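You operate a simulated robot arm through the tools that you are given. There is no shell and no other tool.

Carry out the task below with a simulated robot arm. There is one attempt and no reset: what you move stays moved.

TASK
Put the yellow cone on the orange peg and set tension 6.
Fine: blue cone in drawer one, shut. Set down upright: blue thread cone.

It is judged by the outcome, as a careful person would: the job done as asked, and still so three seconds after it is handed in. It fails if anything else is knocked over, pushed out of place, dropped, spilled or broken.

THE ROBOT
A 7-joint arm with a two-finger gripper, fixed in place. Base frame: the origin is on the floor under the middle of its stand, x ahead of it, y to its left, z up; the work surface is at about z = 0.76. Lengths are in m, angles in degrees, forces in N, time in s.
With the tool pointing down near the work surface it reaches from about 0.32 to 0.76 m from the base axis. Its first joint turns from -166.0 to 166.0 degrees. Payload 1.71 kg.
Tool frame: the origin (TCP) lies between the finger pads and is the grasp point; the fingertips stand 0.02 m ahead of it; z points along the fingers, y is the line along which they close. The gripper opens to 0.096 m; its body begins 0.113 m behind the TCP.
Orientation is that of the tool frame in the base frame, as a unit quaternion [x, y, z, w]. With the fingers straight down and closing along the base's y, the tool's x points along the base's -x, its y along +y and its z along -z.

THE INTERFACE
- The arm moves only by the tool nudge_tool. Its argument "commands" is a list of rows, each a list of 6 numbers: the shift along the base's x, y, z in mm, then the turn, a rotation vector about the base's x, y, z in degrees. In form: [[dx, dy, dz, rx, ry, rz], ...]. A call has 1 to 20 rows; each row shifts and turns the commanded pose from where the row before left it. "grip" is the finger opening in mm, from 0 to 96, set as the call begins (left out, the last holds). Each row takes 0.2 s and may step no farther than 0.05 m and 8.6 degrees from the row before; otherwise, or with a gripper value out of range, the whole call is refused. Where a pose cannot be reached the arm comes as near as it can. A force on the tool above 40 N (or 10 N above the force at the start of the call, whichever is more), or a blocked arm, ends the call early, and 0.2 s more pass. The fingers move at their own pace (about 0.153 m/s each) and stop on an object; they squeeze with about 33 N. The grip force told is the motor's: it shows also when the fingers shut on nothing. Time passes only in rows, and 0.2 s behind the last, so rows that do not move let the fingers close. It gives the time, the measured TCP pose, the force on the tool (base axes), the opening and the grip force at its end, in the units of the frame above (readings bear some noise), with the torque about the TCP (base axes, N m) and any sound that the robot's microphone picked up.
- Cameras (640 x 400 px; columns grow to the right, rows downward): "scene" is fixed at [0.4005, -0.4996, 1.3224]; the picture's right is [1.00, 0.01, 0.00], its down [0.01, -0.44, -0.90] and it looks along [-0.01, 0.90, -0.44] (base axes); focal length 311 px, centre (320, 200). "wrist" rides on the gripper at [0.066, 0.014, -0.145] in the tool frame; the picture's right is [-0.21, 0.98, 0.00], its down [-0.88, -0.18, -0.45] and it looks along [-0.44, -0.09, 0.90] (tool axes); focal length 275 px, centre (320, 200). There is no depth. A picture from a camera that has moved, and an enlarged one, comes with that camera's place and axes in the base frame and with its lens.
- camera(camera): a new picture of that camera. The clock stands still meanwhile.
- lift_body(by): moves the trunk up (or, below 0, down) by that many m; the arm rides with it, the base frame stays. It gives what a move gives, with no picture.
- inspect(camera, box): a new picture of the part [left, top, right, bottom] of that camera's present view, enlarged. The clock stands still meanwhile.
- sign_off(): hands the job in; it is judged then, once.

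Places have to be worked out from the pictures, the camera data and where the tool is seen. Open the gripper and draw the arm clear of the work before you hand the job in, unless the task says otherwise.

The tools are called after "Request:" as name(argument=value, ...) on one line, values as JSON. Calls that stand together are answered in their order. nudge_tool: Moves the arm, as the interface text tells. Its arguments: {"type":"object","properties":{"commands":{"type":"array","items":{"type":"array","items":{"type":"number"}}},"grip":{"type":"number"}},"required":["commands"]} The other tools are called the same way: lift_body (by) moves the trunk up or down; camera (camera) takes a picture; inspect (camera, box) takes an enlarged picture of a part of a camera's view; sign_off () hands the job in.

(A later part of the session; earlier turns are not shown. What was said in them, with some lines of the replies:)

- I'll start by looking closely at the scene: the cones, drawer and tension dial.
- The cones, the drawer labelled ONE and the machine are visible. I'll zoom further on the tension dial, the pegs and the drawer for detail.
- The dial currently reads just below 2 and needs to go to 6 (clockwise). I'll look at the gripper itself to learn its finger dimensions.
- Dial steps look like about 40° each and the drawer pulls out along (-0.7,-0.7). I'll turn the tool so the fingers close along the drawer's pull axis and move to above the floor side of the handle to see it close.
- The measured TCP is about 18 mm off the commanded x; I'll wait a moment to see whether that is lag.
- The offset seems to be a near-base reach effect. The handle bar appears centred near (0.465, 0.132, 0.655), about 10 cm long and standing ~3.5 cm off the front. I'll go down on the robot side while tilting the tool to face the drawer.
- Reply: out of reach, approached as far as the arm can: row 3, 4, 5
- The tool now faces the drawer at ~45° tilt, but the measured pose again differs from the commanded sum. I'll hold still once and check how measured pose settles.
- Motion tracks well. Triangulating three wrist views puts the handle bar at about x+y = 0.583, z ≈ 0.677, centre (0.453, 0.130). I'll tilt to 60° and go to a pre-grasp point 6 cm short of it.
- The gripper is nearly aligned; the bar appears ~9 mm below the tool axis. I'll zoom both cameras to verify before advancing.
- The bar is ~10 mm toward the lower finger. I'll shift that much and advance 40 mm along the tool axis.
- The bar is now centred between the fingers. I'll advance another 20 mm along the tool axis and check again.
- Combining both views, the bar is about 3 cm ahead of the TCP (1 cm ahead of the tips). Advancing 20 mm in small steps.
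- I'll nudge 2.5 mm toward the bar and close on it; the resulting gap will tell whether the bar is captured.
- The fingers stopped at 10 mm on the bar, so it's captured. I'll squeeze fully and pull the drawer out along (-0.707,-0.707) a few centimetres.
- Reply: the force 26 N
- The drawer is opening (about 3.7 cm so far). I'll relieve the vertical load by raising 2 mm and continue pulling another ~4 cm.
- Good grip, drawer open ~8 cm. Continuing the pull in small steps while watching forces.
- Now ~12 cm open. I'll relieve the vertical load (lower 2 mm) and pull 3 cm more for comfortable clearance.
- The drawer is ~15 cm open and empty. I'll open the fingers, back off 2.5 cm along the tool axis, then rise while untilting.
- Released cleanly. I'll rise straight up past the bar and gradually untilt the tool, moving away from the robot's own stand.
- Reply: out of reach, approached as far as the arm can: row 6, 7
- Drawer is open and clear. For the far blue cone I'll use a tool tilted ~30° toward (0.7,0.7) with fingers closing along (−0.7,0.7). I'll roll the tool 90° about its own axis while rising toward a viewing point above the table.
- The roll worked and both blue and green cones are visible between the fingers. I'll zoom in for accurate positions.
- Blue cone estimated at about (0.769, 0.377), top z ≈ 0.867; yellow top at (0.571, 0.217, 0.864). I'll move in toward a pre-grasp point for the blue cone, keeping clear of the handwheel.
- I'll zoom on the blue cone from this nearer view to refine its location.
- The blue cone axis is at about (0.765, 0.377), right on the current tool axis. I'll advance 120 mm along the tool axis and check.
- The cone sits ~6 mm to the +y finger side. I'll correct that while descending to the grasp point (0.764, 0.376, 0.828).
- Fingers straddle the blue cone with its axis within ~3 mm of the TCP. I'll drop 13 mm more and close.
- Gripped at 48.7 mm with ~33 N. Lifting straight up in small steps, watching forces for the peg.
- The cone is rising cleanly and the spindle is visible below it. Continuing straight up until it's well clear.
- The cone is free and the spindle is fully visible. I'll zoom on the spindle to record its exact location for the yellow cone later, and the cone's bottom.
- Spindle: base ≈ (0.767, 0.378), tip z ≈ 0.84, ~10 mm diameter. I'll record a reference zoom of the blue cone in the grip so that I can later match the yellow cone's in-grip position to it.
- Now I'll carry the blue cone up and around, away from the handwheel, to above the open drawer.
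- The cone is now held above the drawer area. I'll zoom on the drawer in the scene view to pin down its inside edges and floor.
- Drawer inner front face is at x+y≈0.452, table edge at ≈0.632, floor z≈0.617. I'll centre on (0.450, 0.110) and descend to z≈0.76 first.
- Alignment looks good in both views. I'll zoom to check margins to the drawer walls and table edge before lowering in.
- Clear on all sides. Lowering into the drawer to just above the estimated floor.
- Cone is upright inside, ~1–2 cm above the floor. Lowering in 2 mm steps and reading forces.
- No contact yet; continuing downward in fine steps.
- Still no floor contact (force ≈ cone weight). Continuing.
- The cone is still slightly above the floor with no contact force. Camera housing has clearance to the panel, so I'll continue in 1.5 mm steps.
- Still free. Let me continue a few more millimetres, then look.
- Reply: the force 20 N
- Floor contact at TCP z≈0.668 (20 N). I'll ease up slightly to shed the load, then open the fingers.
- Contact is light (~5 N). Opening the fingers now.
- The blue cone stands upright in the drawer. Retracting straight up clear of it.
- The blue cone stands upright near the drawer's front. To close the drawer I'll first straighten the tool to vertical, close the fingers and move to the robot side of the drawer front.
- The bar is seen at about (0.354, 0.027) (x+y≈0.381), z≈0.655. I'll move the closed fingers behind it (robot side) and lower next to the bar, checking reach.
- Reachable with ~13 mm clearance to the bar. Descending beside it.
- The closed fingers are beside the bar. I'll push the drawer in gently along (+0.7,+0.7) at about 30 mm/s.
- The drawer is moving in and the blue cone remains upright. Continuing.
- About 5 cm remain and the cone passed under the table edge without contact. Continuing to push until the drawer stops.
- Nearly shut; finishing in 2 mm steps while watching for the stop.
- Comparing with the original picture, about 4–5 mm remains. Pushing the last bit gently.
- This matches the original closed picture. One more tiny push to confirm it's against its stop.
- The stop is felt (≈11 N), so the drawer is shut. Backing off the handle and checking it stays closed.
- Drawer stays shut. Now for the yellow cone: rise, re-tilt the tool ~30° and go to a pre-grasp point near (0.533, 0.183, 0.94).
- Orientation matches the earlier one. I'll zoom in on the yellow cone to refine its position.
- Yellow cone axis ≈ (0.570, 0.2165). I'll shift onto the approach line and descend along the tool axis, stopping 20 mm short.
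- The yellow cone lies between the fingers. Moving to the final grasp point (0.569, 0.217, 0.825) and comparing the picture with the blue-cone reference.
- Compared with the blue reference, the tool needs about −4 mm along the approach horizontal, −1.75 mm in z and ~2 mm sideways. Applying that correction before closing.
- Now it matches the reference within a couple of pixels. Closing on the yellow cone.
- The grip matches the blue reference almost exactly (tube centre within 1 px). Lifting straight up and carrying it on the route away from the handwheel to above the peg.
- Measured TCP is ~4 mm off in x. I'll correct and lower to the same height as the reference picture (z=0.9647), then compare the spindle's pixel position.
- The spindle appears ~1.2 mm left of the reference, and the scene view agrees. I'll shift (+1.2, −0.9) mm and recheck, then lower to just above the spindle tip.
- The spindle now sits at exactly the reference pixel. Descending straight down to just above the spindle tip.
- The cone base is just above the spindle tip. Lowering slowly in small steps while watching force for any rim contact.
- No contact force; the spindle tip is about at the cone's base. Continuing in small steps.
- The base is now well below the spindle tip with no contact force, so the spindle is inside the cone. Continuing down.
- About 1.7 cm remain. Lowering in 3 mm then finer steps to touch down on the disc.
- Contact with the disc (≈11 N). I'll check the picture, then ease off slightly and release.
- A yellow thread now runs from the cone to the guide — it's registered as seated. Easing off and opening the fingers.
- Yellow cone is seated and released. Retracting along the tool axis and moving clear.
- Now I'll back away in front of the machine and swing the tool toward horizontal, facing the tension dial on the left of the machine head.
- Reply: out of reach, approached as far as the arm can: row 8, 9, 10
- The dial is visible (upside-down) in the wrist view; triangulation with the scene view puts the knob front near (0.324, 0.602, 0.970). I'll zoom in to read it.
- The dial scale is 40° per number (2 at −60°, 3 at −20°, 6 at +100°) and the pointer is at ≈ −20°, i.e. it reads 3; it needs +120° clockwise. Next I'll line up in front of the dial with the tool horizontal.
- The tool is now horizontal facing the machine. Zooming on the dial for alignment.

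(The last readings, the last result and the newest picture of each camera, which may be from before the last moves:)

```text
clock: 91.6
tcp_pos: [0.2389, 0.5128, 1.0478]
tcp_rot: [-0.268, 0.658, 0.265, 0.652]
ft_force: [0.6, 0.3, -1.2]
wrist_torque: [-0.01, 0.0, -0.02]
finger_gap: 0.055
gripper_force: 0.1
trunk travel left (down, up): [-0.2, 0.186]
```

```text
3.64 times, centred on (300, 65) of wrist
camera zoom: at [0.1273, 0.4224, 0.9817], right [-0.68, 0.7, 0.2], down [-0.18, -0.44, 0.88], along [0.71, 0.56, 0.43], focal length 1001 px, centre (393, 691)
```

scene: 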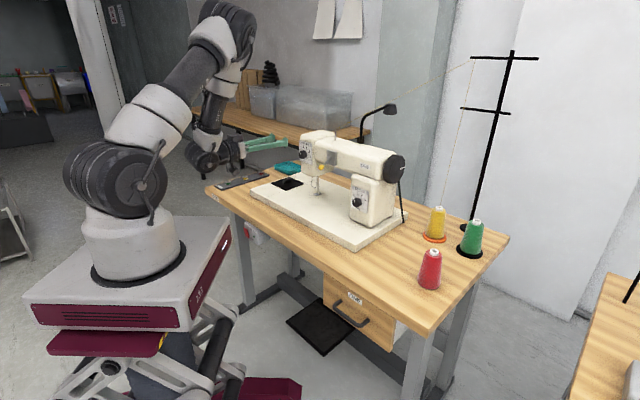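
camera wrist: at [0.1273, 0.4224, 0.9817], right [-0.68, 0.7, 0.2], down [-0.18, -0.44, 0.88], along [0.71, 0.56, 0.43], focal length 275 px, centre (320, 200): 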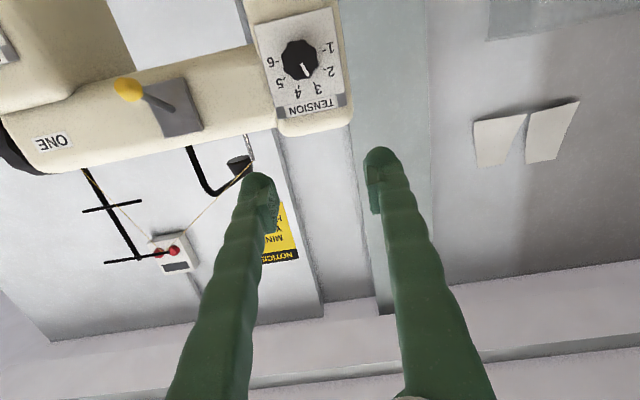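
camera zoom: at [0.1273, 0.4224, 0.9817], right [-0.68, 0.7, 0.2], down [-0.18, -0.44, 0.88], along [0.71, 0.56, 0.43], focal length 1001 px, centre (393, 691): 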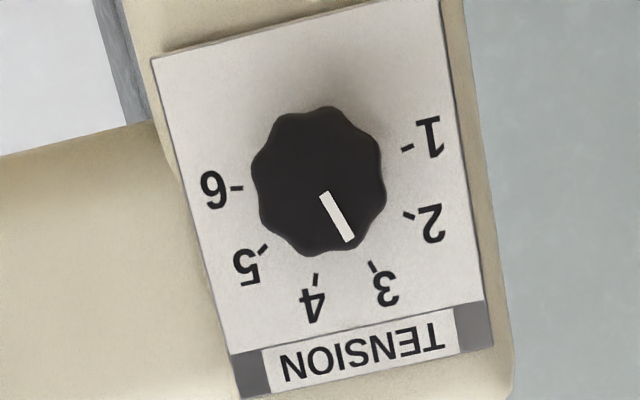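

Clear view: the pointer is exactly at 3. Two wrist views put the dial centre at about (0.331, 0.600, 0.9745). I'll trim the tool direction, lower to the dial's height and centre on its axis.

Request:
nudge_tool(commands=[[1, -1, -25, 0.39, -0.39, 0.7], [1, -1, -25, 0, 0, 0], [0, 0, -23, 0, 0, 0], [0, 0, 0, 0, 0, 0], [0, 0, 0, 0, 0, 0]], grip=55)

Request:
camera(camera="wrist")

Request:
inspect(camera="scene", box=[190, 100, 370, 220])

```text
clock: 92.8
tcp_pos: [0.2406, 0.5103, 0.9743]
tcp_rot: [-0.271, 0.654, 0.27, 0.653]
ft_force: [0.3, -0.2, 0.7]
wrist_torque: [0.01, -0.03, 0.04]
finger_gap: 0.0553
gripper_force: 0.1
trunk travel left (down, up): [-0.2, 0.186]
```

```text
taken
camera wrist: at [0.1298, 0.4181, 0.9085], right [-0.69, 0.69, 0.2], down [-0.18, -0.44, 0.88], along [0.7, 0.57, 0.43], focal length 275 px, centre (320, 200)
```

wrist: 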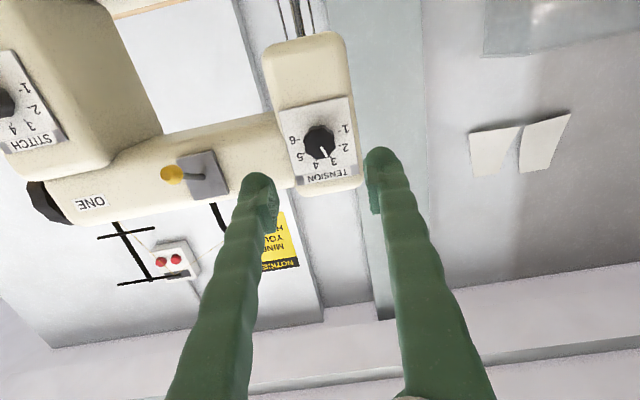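

```text
3.33 times, centred on (280, 160) of scene
camera zoom: at [0.4005, -0.4996, 1.3224], right [1.0, 0.01, 0.0], down [0.01, -0.44, -0.9], along [-0.01, 0.9, -0.44], focal length 1036 px, centre (453, 333)
```

zoom: 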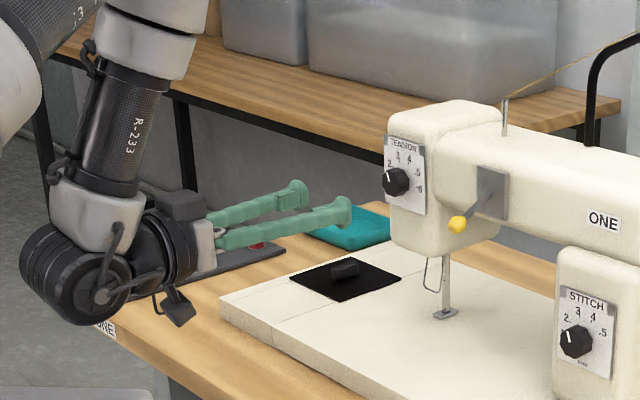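

The knob appears right on the tool axis. I'll zoom to check sub-millimetre alignment.

Request:
inspect(camera="wrist", box=[270, 90, 370, 190])

```text
4.00 times, centred on (320, 140) of wrist
camera zoom: at [0.1298, 0.4181, 0.9085], right [-0.69, 0.69, 0.2], down [-0.18, -0.44, 0.88], along [0.7, 0.57, 0.43], focal length 1101 px, centre (320, 440)
```

zoom: 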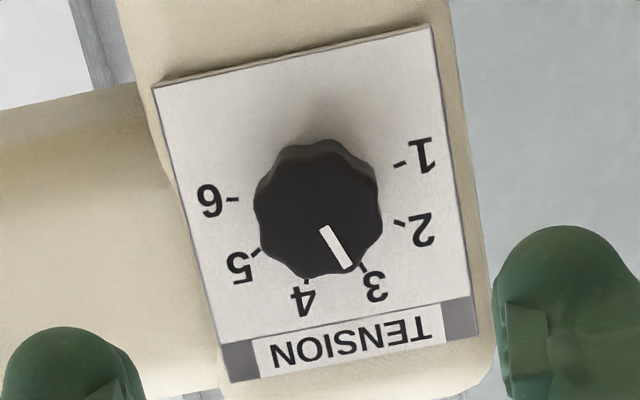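

Alignment is within ~1 mm. I'll pre-roll the gripper −60° about its axis so that I can then turn the knob +120° in one go.

Request:
nudge_tool(commands=[[0, 0, 0, -5.3, -5.3, 0], [0, 0, 0, -5.3, -5.3, 0], [0, 0, 0, -5.3, -5.3, 0], [0, 0, 0, -5.3, -5.3, 0], [0, 0, 0, -5.3, -5.3, 0], [0, 0, 0, -5.3, -5.3, 0], [0, 0, 0, -5.3, -5.3, 0], [0, 0, 0, -5.3, -5.3, 0], [0, 0, 0, 0, 0, 0]], grip=55)

Request:
camera(camera="wrist")

Request:
inspect(camera="scene", box=[190, 100, 370, 220])

```text
clock: 94.8
tcp_pos: [0.241, 0.5106, 0.9754]
tcp_rot: [-0.561, 0.431, -0.094, 0.701]
ft_force: [0.1, 0.1, 0.2]
wrist_torque: [-0.01, 0.02, -0.03]
finger_gap: 0.055
gripper_force: 0.1
trunk travel left (down, up): [-0.2, 0.186]
```

```text
taken
camera wrist: at [0.176, 0.3738, 0.9298], right [-0.47, 0.47, -0.75], down [-0.79, 0.16, 0.6], along [0.4, 0.87, 0.3], focal length 275 px, centre (320, 200)
```

wrist: 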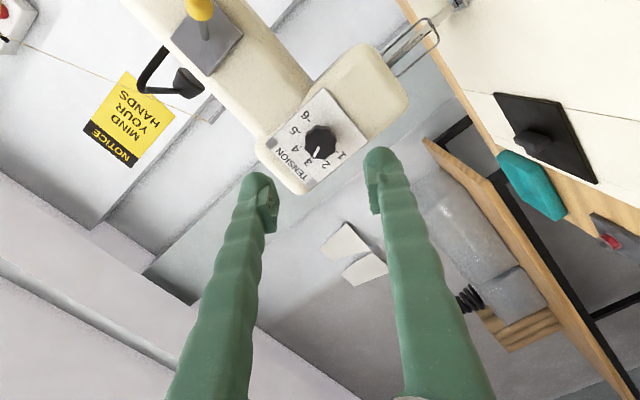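

```text
3.33 times, centred on (280, 160) of scene
camera zoom: at [0.4005, -0.4996, 1.3224], right [1.0, 0.01, 0.0], down [0.01, -0.44, -0.9], along [-0.01, 0.9, -0.44], focal length 1036 px, centre (453, 333)
```

zoom: 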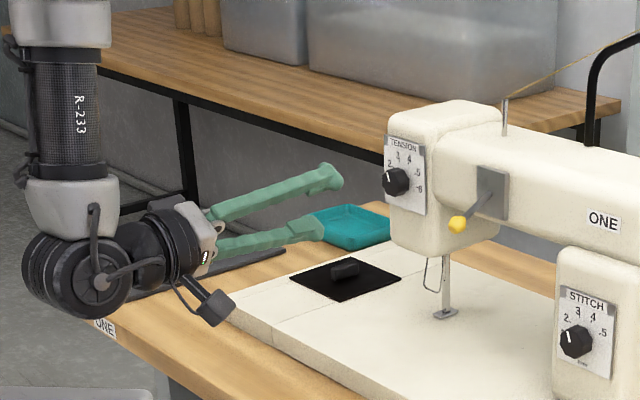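

Roll succeeded and the knob remains centred. Advancing 75 mm toward it, then checking.

Request:
nudge_tool(commands=[[13, 13, 0, 0, 0, 0], [14, 14, 0, 0, 0, 0], [14, 14, 0, 0, 0, 0], [12, 12, 0, 0, 0, 0], [0, 0, 0, 0, 0, 0]], grip=50)

Request:
camera(camera="wrist")

Request:
inspect(camera="scene", box=[250, 110, 370, 200])

```text
clock: 96.0
tcp_pos: [0.2965, 0.5633, 0.9763]
tcp_rot: [-0.561, 0.431, -0.093, 0.701]
ft_force: [-0.3, 0.7, 0.0]
wrist_torque: [0.01, -0.01, -0.01]
finger_gap: 0.0503
gripper_force: 0.0
trunk travel left (down, up): [-0.2, 0.186]
```

```text
taken
camera wrist: at [0.2294, 0.4261, 0.93], right [-0.47, 0.47, -0.75], down [-0.79, 0.16, 0.6], along [0.4, 0.87, 0.3], focal length 275 px, centre (320, 200)
```

wrist: 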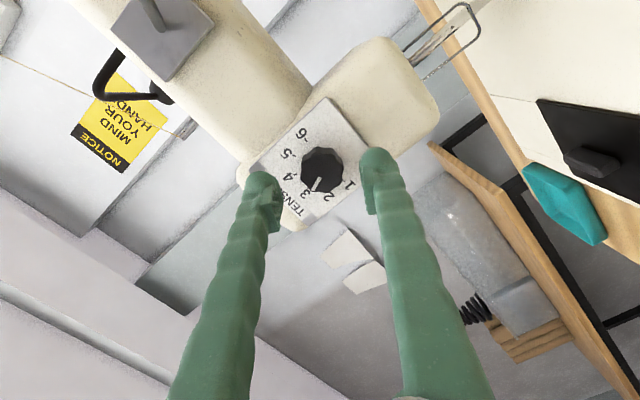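

```text
4.44 times, centred on (310, 155) of scene
camera zoom: at [0.4005, -0.4996, 1.3224], right [1.0, 0.01, 0.0], down [0.01, -0.44, -0.9], along [-0.01, 0.9, -0.44], focal length 1381 px, centre (364, 400)
```

zoom: 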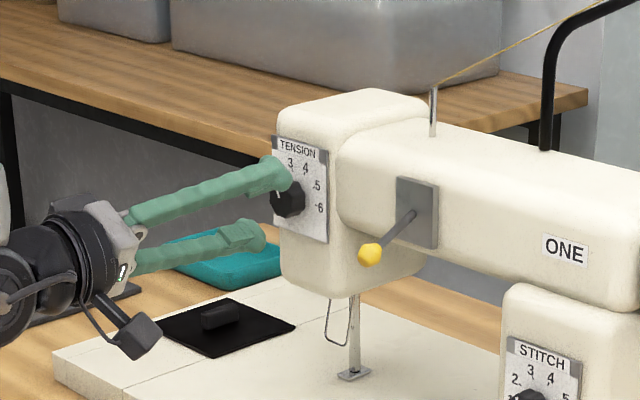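

The knob stays centred; its face is ~4 cm ahead of the TCP. Zoom check, then I'll advance 25 mm more.

Request:
inspect(camera="wrist", box=[250, 90, 400, 230])

Request:
nudge_tool(commands=[[6, 6, 0, 0, 0, 0], [6, 6, 0, 0, 0, 0], [5.5, 5.5, 0, 0, 0, 0], [0, 0, 0, 0, 0, 0]], grip=50)

Request:
inspect(camera="wrist", box=[250, 90, 400, 230])

Request:
inspect(camera="scene", box=[265, 120, 345, 190])

```text
2.86 times, centred on (325, 160) of wrist
camera zoom: at [0.2294, 0.4261, 0.93], right [-0.47, 0.47, -0.75], down [-0.79, 0.16, 0.6], along [0.4, 0.87, 0.3], focal length 786 px, centre (306, 314)
```

zoom: 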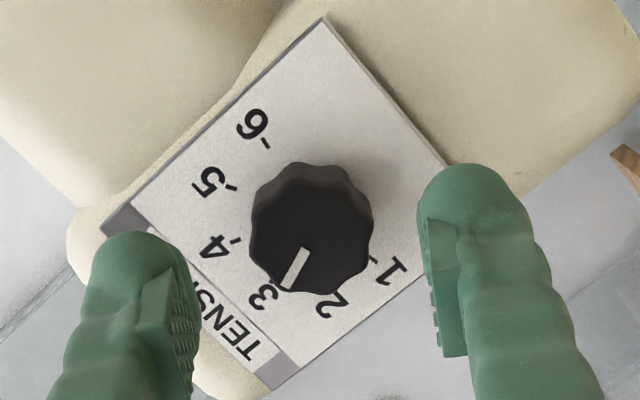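

```text
clock: 97.0
tcp_pos: [0.3115, 0.5818, 0.9759]
tcp_rot: [-0.561, 0.43, -0.093, 0.701]
ft_force: [-1.4, -0.8, -0.2]
wrist_torque: [0.05, -0.05, 0.02]
finger_gap: 0.0502
gripper_force: 0.0
trunk travel left (down, up): [-0.2, 0.186]
```

```text
2.86 times, centred on (325, 160) of wrist
camera zoom: at [0.246, 0.4442, 0.9305], right [-0.47, 0.47, -0.75], down [-0.79, 0.16, 0.6], along [0.4, 0.87, 0.3], focal length 786 px, centre (306, 314)
```

zoom: 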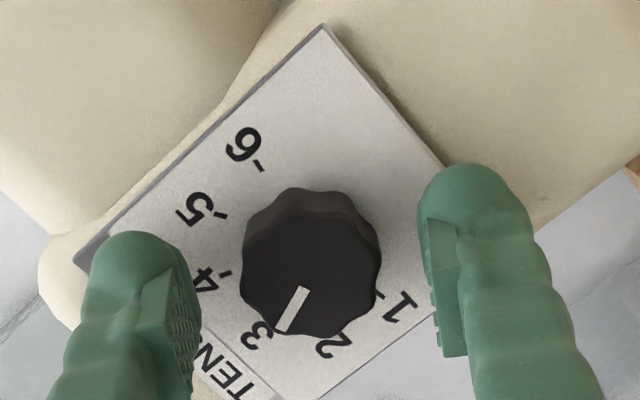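

```text
5.71 times, centred on (305, 155) of scene
camera zoom: at [0.4005, -0.4996, 1.3224], right [1.0, 0.01, 0.0], down [0.01, -0.44, -0.9], along [-0.01, 0.9, -0.44], focal length 1775 px, centre (406, 457)
```

zoom: 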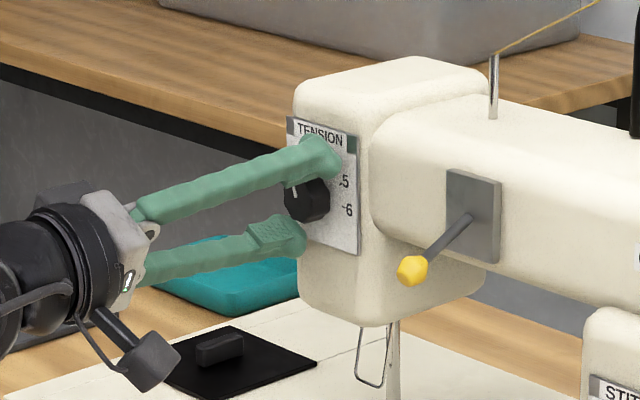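

Fingertips now overlap the knob by ~13 mm and stay ~7 mm off the plate. I'll trim 1 mm sideways and close on the knob.

Request:
nudge_tool(commands=[[0.6, 1.4, -0.7, 0, 0, 0], [0, 0, 0, 0, 0, 0]], grip=50)

Request:
nudge_tool(commands=[[0, 0, 0, 0, 0, 0], [0, 0, 0, 0, 0, 0], [0, 0, 0, 0, 0, 0]], grip=15)

Request:
inspect(camera="wrist", box=[250, 90, 400, 230])

```text
clock: 97.6
tcp_pos: [0.3127, 0.5831, 0.9753]
tcp_rot: [-0.56, 0.432, -0.093, 0.701]
ft_force: [-0.4, -0.1, 0.4]
wrist_torque: [-0.02, 0.01, 0.01]
finger_gap: 0.05
gripper_force: 0.1
trunk travel left (down, up): [-0.2, 0.186]
```

```text
clock: 98.4
tcp_pos: [0.3117, 0.5825, 0.9757]
tcp_rot: [-0.56, 0.431, -0.093, 0.701]
ft_force: [0.4, 0.2, 2.3]
wrist_torque: [0.02, -0.01, -0.03]
finger_gap: 0.0284
gripper_force: 35.1
trunk travel left (down, up): [-0.2, 0.186]
```

```text
2.86 times, centred on (325, 160) of wrist
camera zoom: at [0.2467, 0.4458, 0.9294], right [-0.47, 0.47, -0.74], down [-0.79, 0.16, 0.6], along [0.4, 0.87, 0.3], focal length 786 px, centre (306, 314)
```

zoom: 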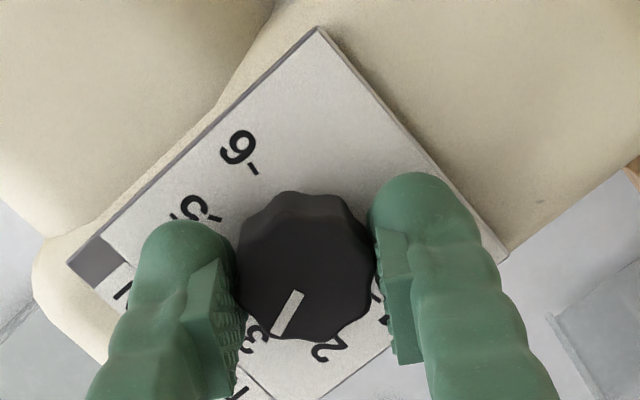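

Knob gripped at 28.4 mm. Turning clockwise 30° first and checking that the knob follows.

Request:
nudge_tool(commands=[[0, 0, 0, 3.5, 3.5, 0], [0, 0, 0, 5.3, 5.3, 0], [0, 0, 0, 5.3, 5.3, 0], [0, 0, 0, 5.3, 5.3, 0], [0, 0, 0, 0, 0, 0]], grip=15)

Request:
inspect(camera="wrist", box=[250, 90, 400, 230])

Request:
inspect(camera="scene", box=[265, 120, 345, 190])

```text
clock: 99.6
tcp_pos: [0.3122, 0.5826, 0.9764]
tcp_rot: [-0.443, 0.551, 0.076, 0.703]
ft_force: [3.9, -0.8, 8.6]
wrist_torque: [0.06, -0.06, -0.08]
finger_gap: 0.0284
gripper_force: 34.8
trunk travel left (down, up): [-0.2, 0.186]
```

```text
2.86 times, centred on (325, 160) of wrist
camera zoom: at [0.2282, 0.4643, 0.9116], right [-0.66, 0.66, -0.35], down [-0.54, -0.09, 0.84], along [0.52, 0.74, 0.42], focal length 786 px, centre (306, 314)
```

zoom: 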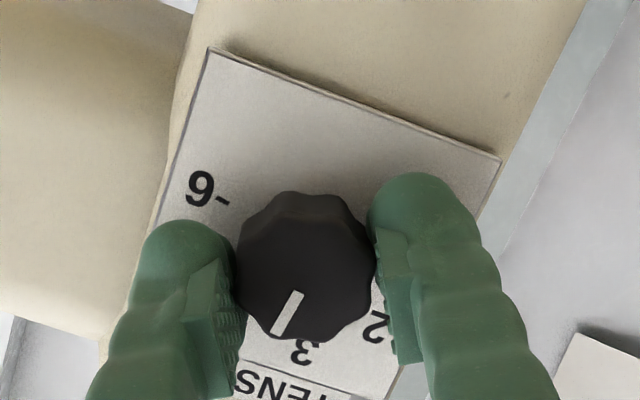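

```text
5.71 times, centred on (305, 155) of scene
camera zoom: at [0.4005, -0.4996, 1.3224], right [1.0, 0.01, 0.0], down [0.01, -0.44, -0.9], along [-0.01, 0.9, -0.44], focal length 1775 px, centre (406, 457)
```

zoom: 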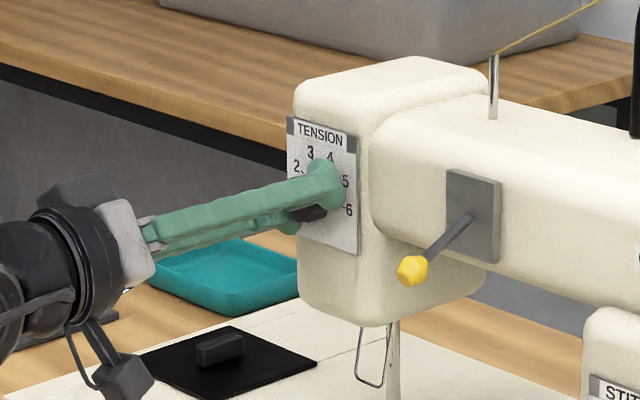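

The knob follows the gripper (pointer now between 3 and 4). Continuing 60° more.

Request:
nudge_tool(commands=[[0, 0, 0, 5.3, 5.3, 0], [0, 0, 0, 5.3, 5.3, 0], [0, 0, 0, 5.3, 5.3, 0], [0, 0, 0, 5.3, 5.3, 0], [0, 0, 0, 5.3, 5.3, 0], [0, 0, 0, 5.3, 5.3, 0], [0, 0, 0, 5.3, 5.3, 0], [0, 0, 0, 5.3, 5.3, 0], [0, 0, 0, 0, 0, 0]], grip=15)

Request:
inspect(camera="wrist", box=[250, 90, 400, 230])

Request:
inspect(camera="scene", box=[265, 120, 345, 190])

```text
clock: 101.6
tcp_pos: [0.3132, 0.5831, 0.9768]
tcp_rot: [-0.107, 0.7, 0.417, 0.57]
ft_force: [7.9, -8.8, 5.2]
wrist_torque: [0.09, -0.04, -0.17]
finger_gap: 0.0285
gripper_force: 34.5
trunk travel left (down, up): [-0.2, 0.186]
```

```text
2.86 times, centred on (325, 160) of wrist
camera zoom: at [0.1822, 0.5103, 0.9231], right [-0.54, 0.55, 0.63], down [0.09, -0.72, 0.69], along [0.83, 0.43, 0.34], focal length 786 px, centre (306, 314)
```

zoom: 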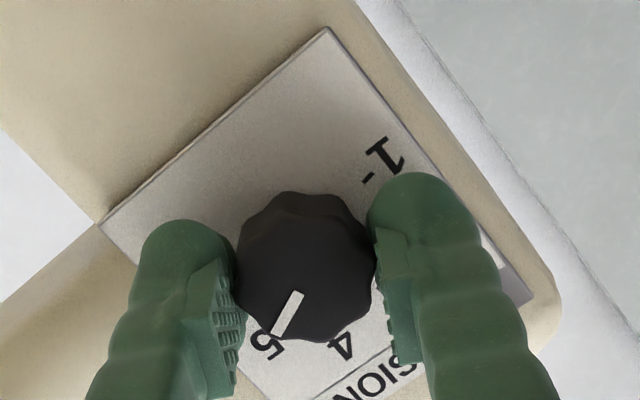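

```text
5.71 times, centred on (305, 155) of scene
camera zoom: at [0.4005, -0.4996, 1.3224], right [1.0, 0.01, 0.0], down [0.01, -0.44, -0.9], along [-0.01, 0.9, -0.44], focal length 1775 px, centre (406, 457)
```

zoom: 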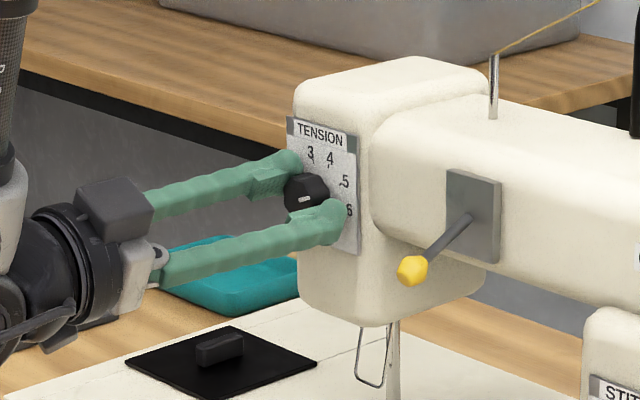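

Now just past 5 as expected (87° turned). I'll relieve the small side load and turn the remaining 32.5°.

Request:
nudge_tool(commands=[[0.5, -0.5, 0.2, 0, 0, 0], [0, 0, 0, 5.3, 5.3, 0], [0, 0, 0, 5.3, 5.3, 0], [0, 0, 0, 5.3, 5.3, 0], [0, 0, 0, 5.3, 5.3, 0], [0, 0, 0, 1.77, 1.77, 0], [0, 0, 0, 0, 0, 0]], grip=15)

Request:
inspect(camera="wrist", box=[250, 90, 400, 230])

Request:
inspect(camera="scene", box=[265, 120, 345, 190])

```text
clock: 103.2
tcp_pos: [0.3134, 0.583, 0.9744]
tcp_rot: [0.091, 0.702, 0.56, 0.431]
ft_force: [6.8, -12.2, -3.7]
wrist_torque: [-0.05, 0.07, -0.09]
finger_gap: 0.0285
gripper_force: 35.0
trunk travel left (down, up): [-0.2, 0.186]
```

```text
2.86 times, centred on (325, 160) of wrist
camera zoom: at [0.1676, 0.5248, 0.9539], right [-0.22, 0.22, 0.95], down [0.29, -0.92, 0.28], along [0.93, 0.34, 0.14], focal length 786 px, centre (306, 314)
```

zoom: 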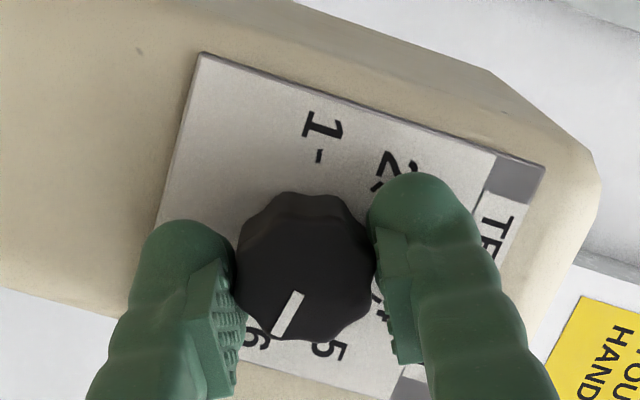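

```text
5.71 times, centred on (305, 155) of scene
camera zoom: at [0.4005, -0.4996, 1.3224], right [1.0, 0.01, 0.0], down [0.01, -0.44, -0.9], along [-0.01, 0.9, -0.44], focal length 1775 px, centre (406, 457)
```

zoom: 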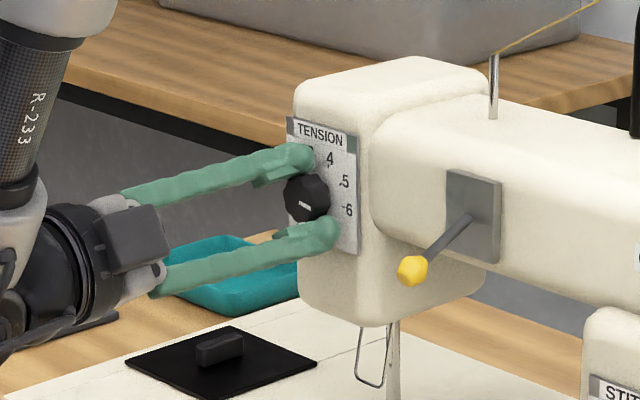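

The gripper has turned 120° in total. Releasing and backing off to read the dial.

Request:
nudge_tool(commands=[[0, 0, 0, 0, 0, 0], [0, 0, 0, 0, 0, 0], [0, 0, 0, 0, 0, 0]], grip=50)

Request:
nudge_tool(commands=[[-5, -5, 0, 0, 0, 0], [-10, -10, 0, 0, 0, 0], [-14, -14, 0, 0, 0, 0], [-14, -14, 0, 0, 0, 0], [-12, -12, 0, 0, 0, 0], [0, 0, 0, 0, 0, 0]], grip=50)

Request:
inspect(camera="wrist", box=[250, 90, 400, 230])

Request:
inspect(camera="scene", box=[290, 136, 322, 172])

```text
clock: 104.0
tcp_pos: [0.312, 0.5815, 0.9764]
tcp_rot: [0.093, 0.702, 0.56, 0.43]
ft_force: [0.3, 0.2, -0.4]
wrist_torque: [-0.01, 0.02, 0.04]
finger_gap: 0.0501
gripper_force: 0.1
trunk travel left (down, up): [-0.2, 0.186]
```

```text
clock: 105.4
tcp_pos: [0.2577, 0.5266, 0.9755]
tcp_rot: [0.091, 0.702, 0.56, 0.431]
ft_force: [0.4, 0.4, 0.0]
wrist_torque: [0.03, -0.03, 0.01]
finger_gap: 0.0501
gripper_force: 0.1
trunk travel left (down, up): [-0.2, 0.186]
```

```text
2.86 times, centred on (325, 160) of wrist
camera zoom: at [0.1116, 0.4696, 0.9543], right [-0.22, 0.22, 0.95], down [0.29, -0.92, 0.28], along [0.93, 0.34, 0.14], focal length 786 px, centre (306, 314)
```

zoom: 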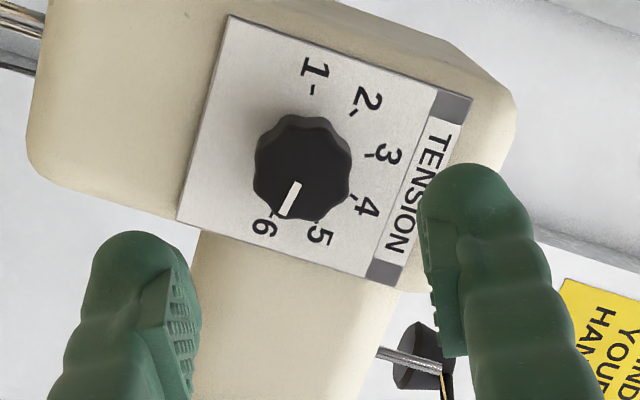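

```text
11.11 times, centred on (306, 154) of scene
camera zoom: at [0.4005, -0.4996, 1.3224], right [1.0, 0.01, 0.0], down [0.01, -0.44, -0.9], along [-0.01, 0.9, -0.44], focal length 3452 px, centre (476, 711)
```

zoom: 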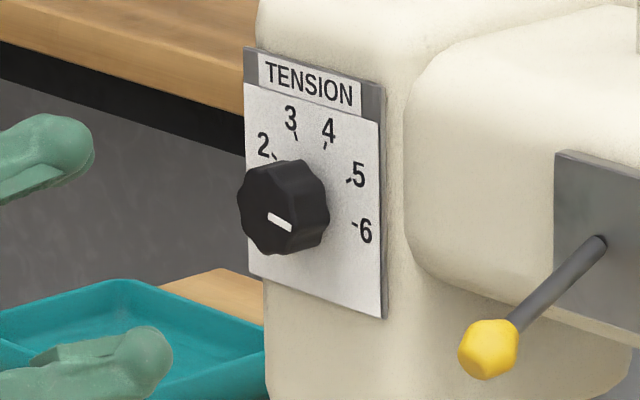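

It reads 6 by eye. I'll roll the gripper back to get a straighter, closer zoom and verify the pointer angle accurately.

Request:
inspect(camera="wrist", box=[285, 90, 385, 190])

Request:
nudge_tool(commands=[[0, 0, 0, -5.3, -5.3, 0], [0, 0, 0, -5.3, -5.3, 0], [0, 0, 0, -5.3, -5.3, 0], [0, 0, 0, -5.3, -5.3, 0], [0, 0, 0, -5.3, -5.3, 0], [0, 0, 0, -5.3, -5.3, 0], [0, 0, 0, -5.3, -5.3, 0], [0, 0, 0, -5.3, -5.3, 0], [0, 0, 0, 0, 0, 0]], grip=50)

Request:
camera(camera="wrist")

Request:
inspect(camera="wrist", box=[275, 100, 365, 190])

```text
4.00 times, centred on (335, 140) of wrist
camera zoom: at [0.1116, 0.4696, 0.9543], right [-0.22, 0.22, 0.95], down [0.29, -0.92, 0.28], along [0.93, 0.34, 0.14], focal length 1101 px, centre (260, 440)
```

zoom: 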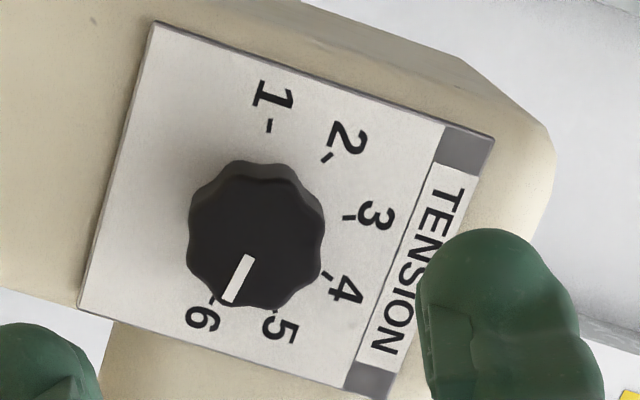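

```text
clock: 107.4
tcp_pos: [0.2588, 0.5266, 0.975]
tcp_rot: [-0.27, 0.654, 0.268, 0.654]
ft_force: [0.7, 0.6, -0.9]
wrist_torque: [-0.01, 0.02, -0.03]
finger_gap: 0.0499
gripper_force: 0.0
trunk travel left (down, up): [-0.2, 0.186]
```

```text
taken
camera wrist: at [0.1473, 0.4356, 0.9091], right [-0.69, 0.69, 0.2], down [-0.19, -0.44, 0.88], along [0.7, 0.57, 0.43], focal length 275 px, centre (320, 200)
```

wrist: 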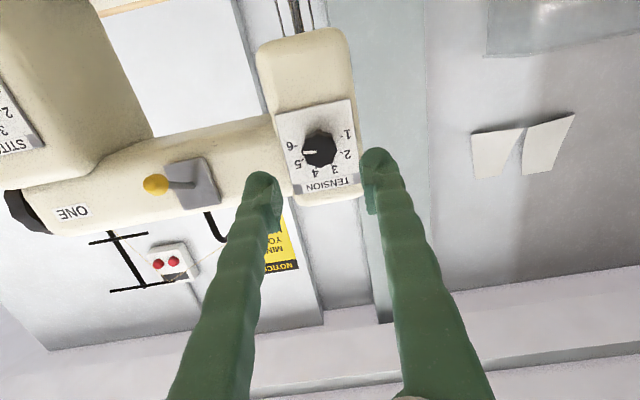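

```text
4.44 times, centred on (320, 145) of wrist
camera zoom: at [0.1473, 0.4356, 0.9091], right [-0.69, 0.69, 0.2], down [-0.19, -0.44, 0.88], along [0.7, 0.57, 0.43], focal length 1224 px, centre (320, 444)
```

zoom: 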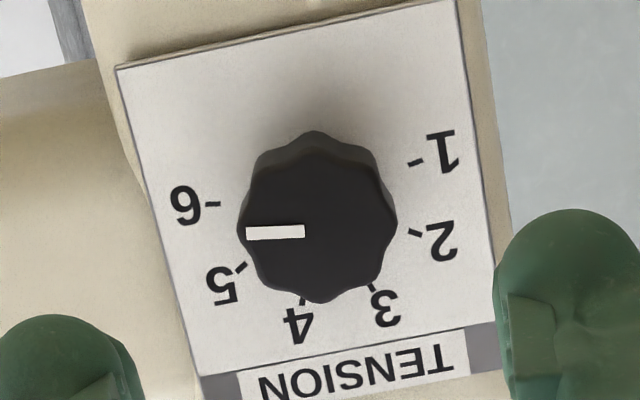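

The pointer measures 100° — exactly on 6. Now I'll lift the arm up and away from the machine to a clear pose, gripper open.

Request:
nudge_tool(commands=[[-3, -3, 20, 0, 0, 0], [0, 0, 30, 0, 0, 0], [0, 0, 30, 0, 0, 0], [0, 0, 30, 0, 0, 0], [5, -15, 25, -5, 5, 0], [10, -20, 15, -5, 5, 0], [15, -25, 10, -5, 5, 0], [15, -25, 5, -5, 5, 0], [15, -25, 0, -5, 5, 0], [15, -25, 0, -5, 5, 0], [15, -25, 0, -5, 5, 0], [15, -25, 0, -5, 5, 0], [0, 0, 0, 0, 0, 0]], grip=60)

Request:
camera(camera="scene")

Request:
camera(camera="wrist")

```text
clock: 110.2
tcp_pos: [0.3549, 0.3565, 1.142]
tcp_rot: [-0.356, 0.87, 0.114, 0.321]
ft_force: [0.1, 0.9, 0.3]
wrist_torque: [0.01, -0.02, -0.02]
finger_gap: 0.0605
gripper_force: 0.0
out of reach, approached as far as the arm can: row 11, 12
trunk travel left (down, up): [-0.2, 0.186]
```

```text
taken
```

scene: 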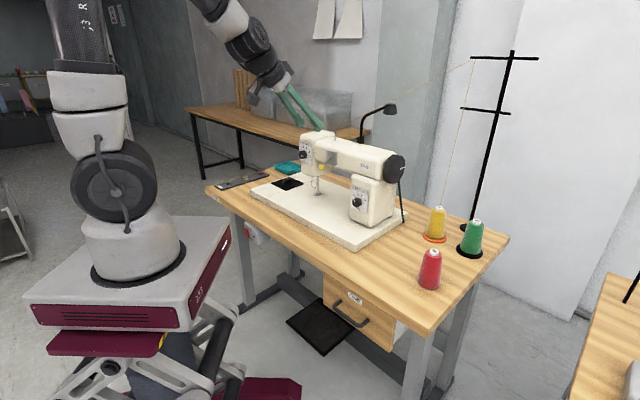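

```text
taken
camera wrist: at [0.2416, 0.2689, 1.2092], right [-0.56, 0.82, 0.1], down [0.39, 0.16, 0.91], along [0.73, 0.55, -0.41], focal length 275 px, centre (320, 200)
```

wrist: 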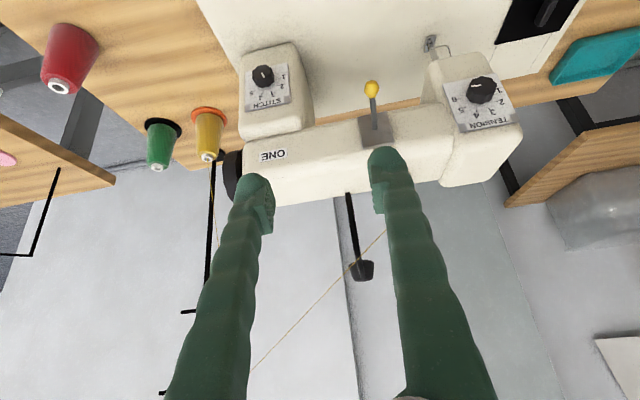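

The arm is clear; I'll retreat a bit further toward the robot and do final close-up checks of the drawer, cones and dials.

Request:
nudge_tool(commands=[[8, -30, 5, 0, 0, 0], [8, -30, 5, 0, 0, 0], [8, -30, 0, 0, 0, 0], [8, -30, 0, 0, 0, 0], [0, 0, 0, 0, 0, 0]], grip=80)

Request:
camera(camera="scene")

Request:
inspect(camera="scene", box=[320, 265, 420, 355])

Request:
inspect(camera="scene", box=[380, 185, 520, 300])

Request:
inspect(camera="scene", box=[200, 120, 420, 250])

```text
clock: 111.3
tcp_pos: [0.3731, 0.2421, 1.1528]
tcp_rot: [-0.356, 0.868, 0.107, 0.329]
ft_force: [-1.3, -0.6, 0.6]
wrist_torque: [-0.01, -0.02, -0.03]
finger_gap: 0.0803
gripper_force: 0.0
out of reach, approached as far as the arm can: row 1
trunk travel left (down, up): [-0.2, 0.186]
stopped in row 5: the arm was blocked; the commanded pose is now the measured one
```

```text
taken
```

scene: 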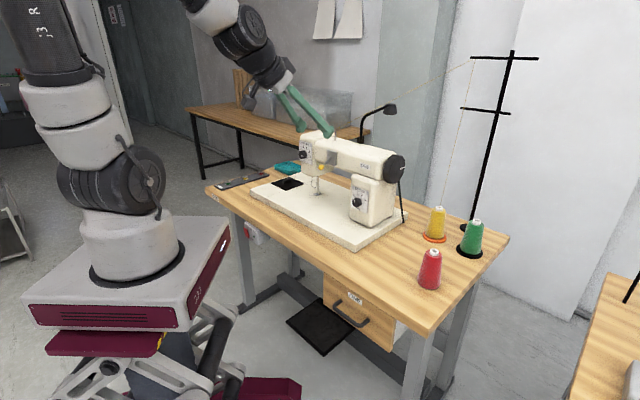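

```text
4.44 times, centred on (370, 310) of scene
camera zoom: at [0.4005, -0.4996, 1.3224], right [1.0, 0.01, 0.0], down [0.01, -0.44, -0.9], along [-0.01, 0.9, -0.44], focal length 1381 px, centre (98, -289)
```

zoom: 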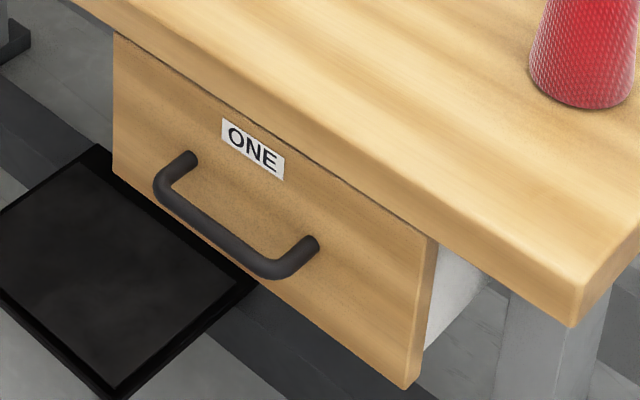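

```text
3.48 times, centred on (450, 242) of scene
camera zoom: at [0.4005, -0.4996, 1.3224], right [1.0, 0.01, 0.0], down [0.01, -0.44, -0.9], along [-0.01, 0.9, -0.44], focal length 1081 px, centre (-132, 52)
```

zoom: 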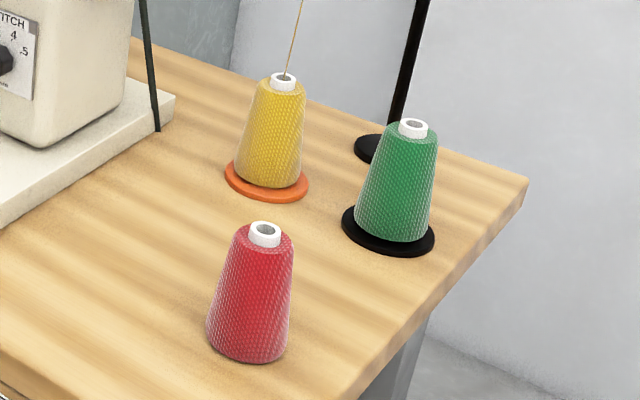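

```text
2.91 times, centred on (310, 185) of scene
camera zoom: at [0.4005, -0.4996, 1.3224], right [1.0, 0.01, 0.0], down [0.01, -0.44, -0.9], along [-0.01, 0.9, -0.44], focal length 904 px, centre (349, 244)
```

zoom: 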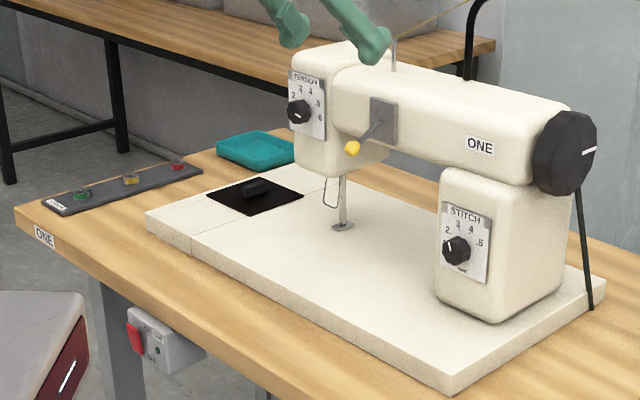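

Everything looks right: drawer shut, yellow cone on the orange peg, red and green untouched. The arm reported being blocked at its own folding limit (nothing nearby), so I'll move it slightly outward to a relaxed, clear pose.

Request:
nudge_tool(commands=[[15, 0, 8, 0, 0, 0], [20, 0, 8, -3, 3, 0], [20, 0, 5, -3, 3, 0], [0, 0, 0, 0, 0, 0], [0, 0, 0, 0, 0, 0], [0, 0, 0, 0, 0, 0]], grip=90)

Request:
camera(camera="scene")

Request:
camera(camera="wrist")

```text
clock: 112.7
tcp_pos: [0.4287, 0.2442, 1.1718]
tcp_rot: [-0.365, 0.89, 0.079, 0.262]
ft_force: [0.2, 0.4, 0.3]
wrist_torque: [-0.06, 0.01, -0.02]
finger_gap: 0.09
gripper_force: 0.0
trunk travel left (down, up): [-0.2, 0.186]
```

```text
taken
```

scene: 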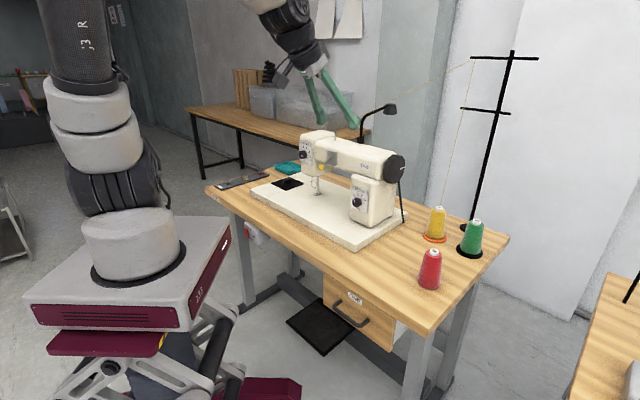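

```text
taken
camera wrist: at [0.3225, 0.1668, 1.258], right [-0.56, 0.83, 0.06], down [0.47, 0.25, 0.85], along [0.69, 0.5, -0.53], focal length 275 px, centre (320, 200)
```

wrist: 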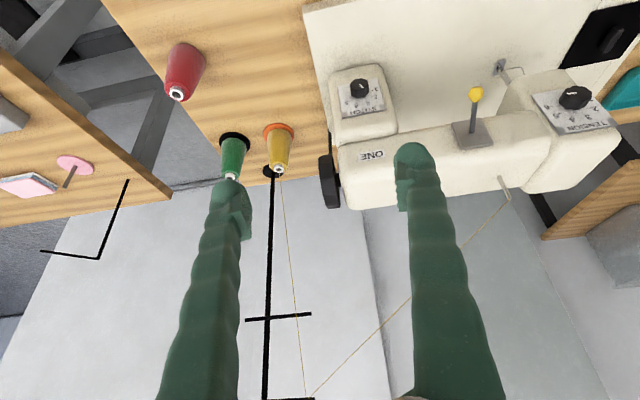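

The arm is clear and relaxed with the gripper open. One last dial check before handing in.

Request:
inspect(camera="scene", box=[290, 136, 322, 172])

Request:
inspect(camera="wrist", box=[520, 60, 630, 150])

```text
11.11 times, centred on (306, 154) of scene
camera zoom: at [0.4005, -0.4996, 1.3224], right [1.0, 0.01, 0.0], down [0.01, -0.44, -0.9], along [-0.01, 0.9, -0.44], focal length 3452 px, centre (476, 711)
```

zoom: 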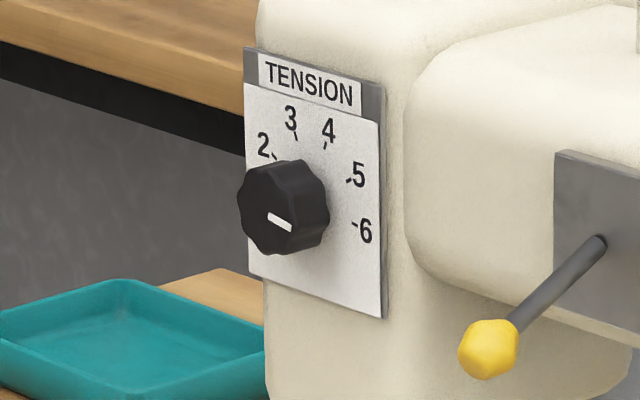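

```text
4.44 times, centred on (575, 105) of wrist
camera zoom: at [0.3225, 0.1668, 1.258], right [-0.56, 0.83, 0.06], down [0.47, 0.25, 0.85], along [0.69, 0.5, -0.53], focal length 1224 px, centre (-813, 622)
```

zoom: 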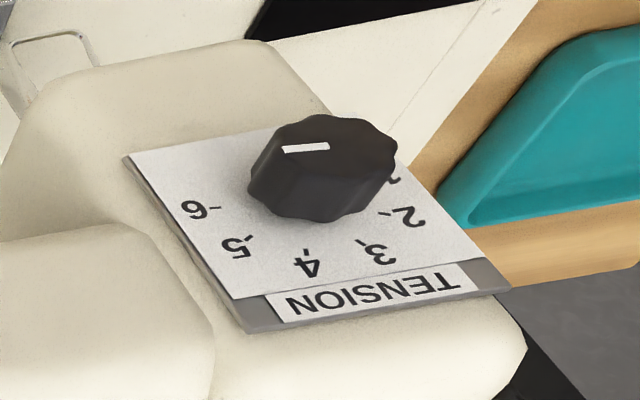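

The tension pointer is at 6. The yellow cone is on the orange peg, and the blue cone was set upright in drawer one, which is shut. The arm is clear with the gripper open, so I'm handing in.

Request:
sign_off()

```text
The job is handed in.
```

I finished the job and handed it in; no verdict has come back yet.

- **Yellow cone:** it sits on the orange peg, down on the disc. The thread now runs from it to the guide.
- **Tension:** the dial was at 3. I turned it to 6 and measured the pointer on the 6 mark.
- **Blue cone:** I stood it upright in drawer one and pushed the drawer shut to its stop. It was upright when it went under the table edge, but I can't see inside the closed drawer. I felt no contact while closing it until the stop, and no sound was reported.

The red and green cones and the stitch dial look the same as at the start. While pulling back at the end, the arm reported being blocked. I put this down to its own folding limit, as nothing was near it in the picture. I then moved it to a clear position with the gripper open.
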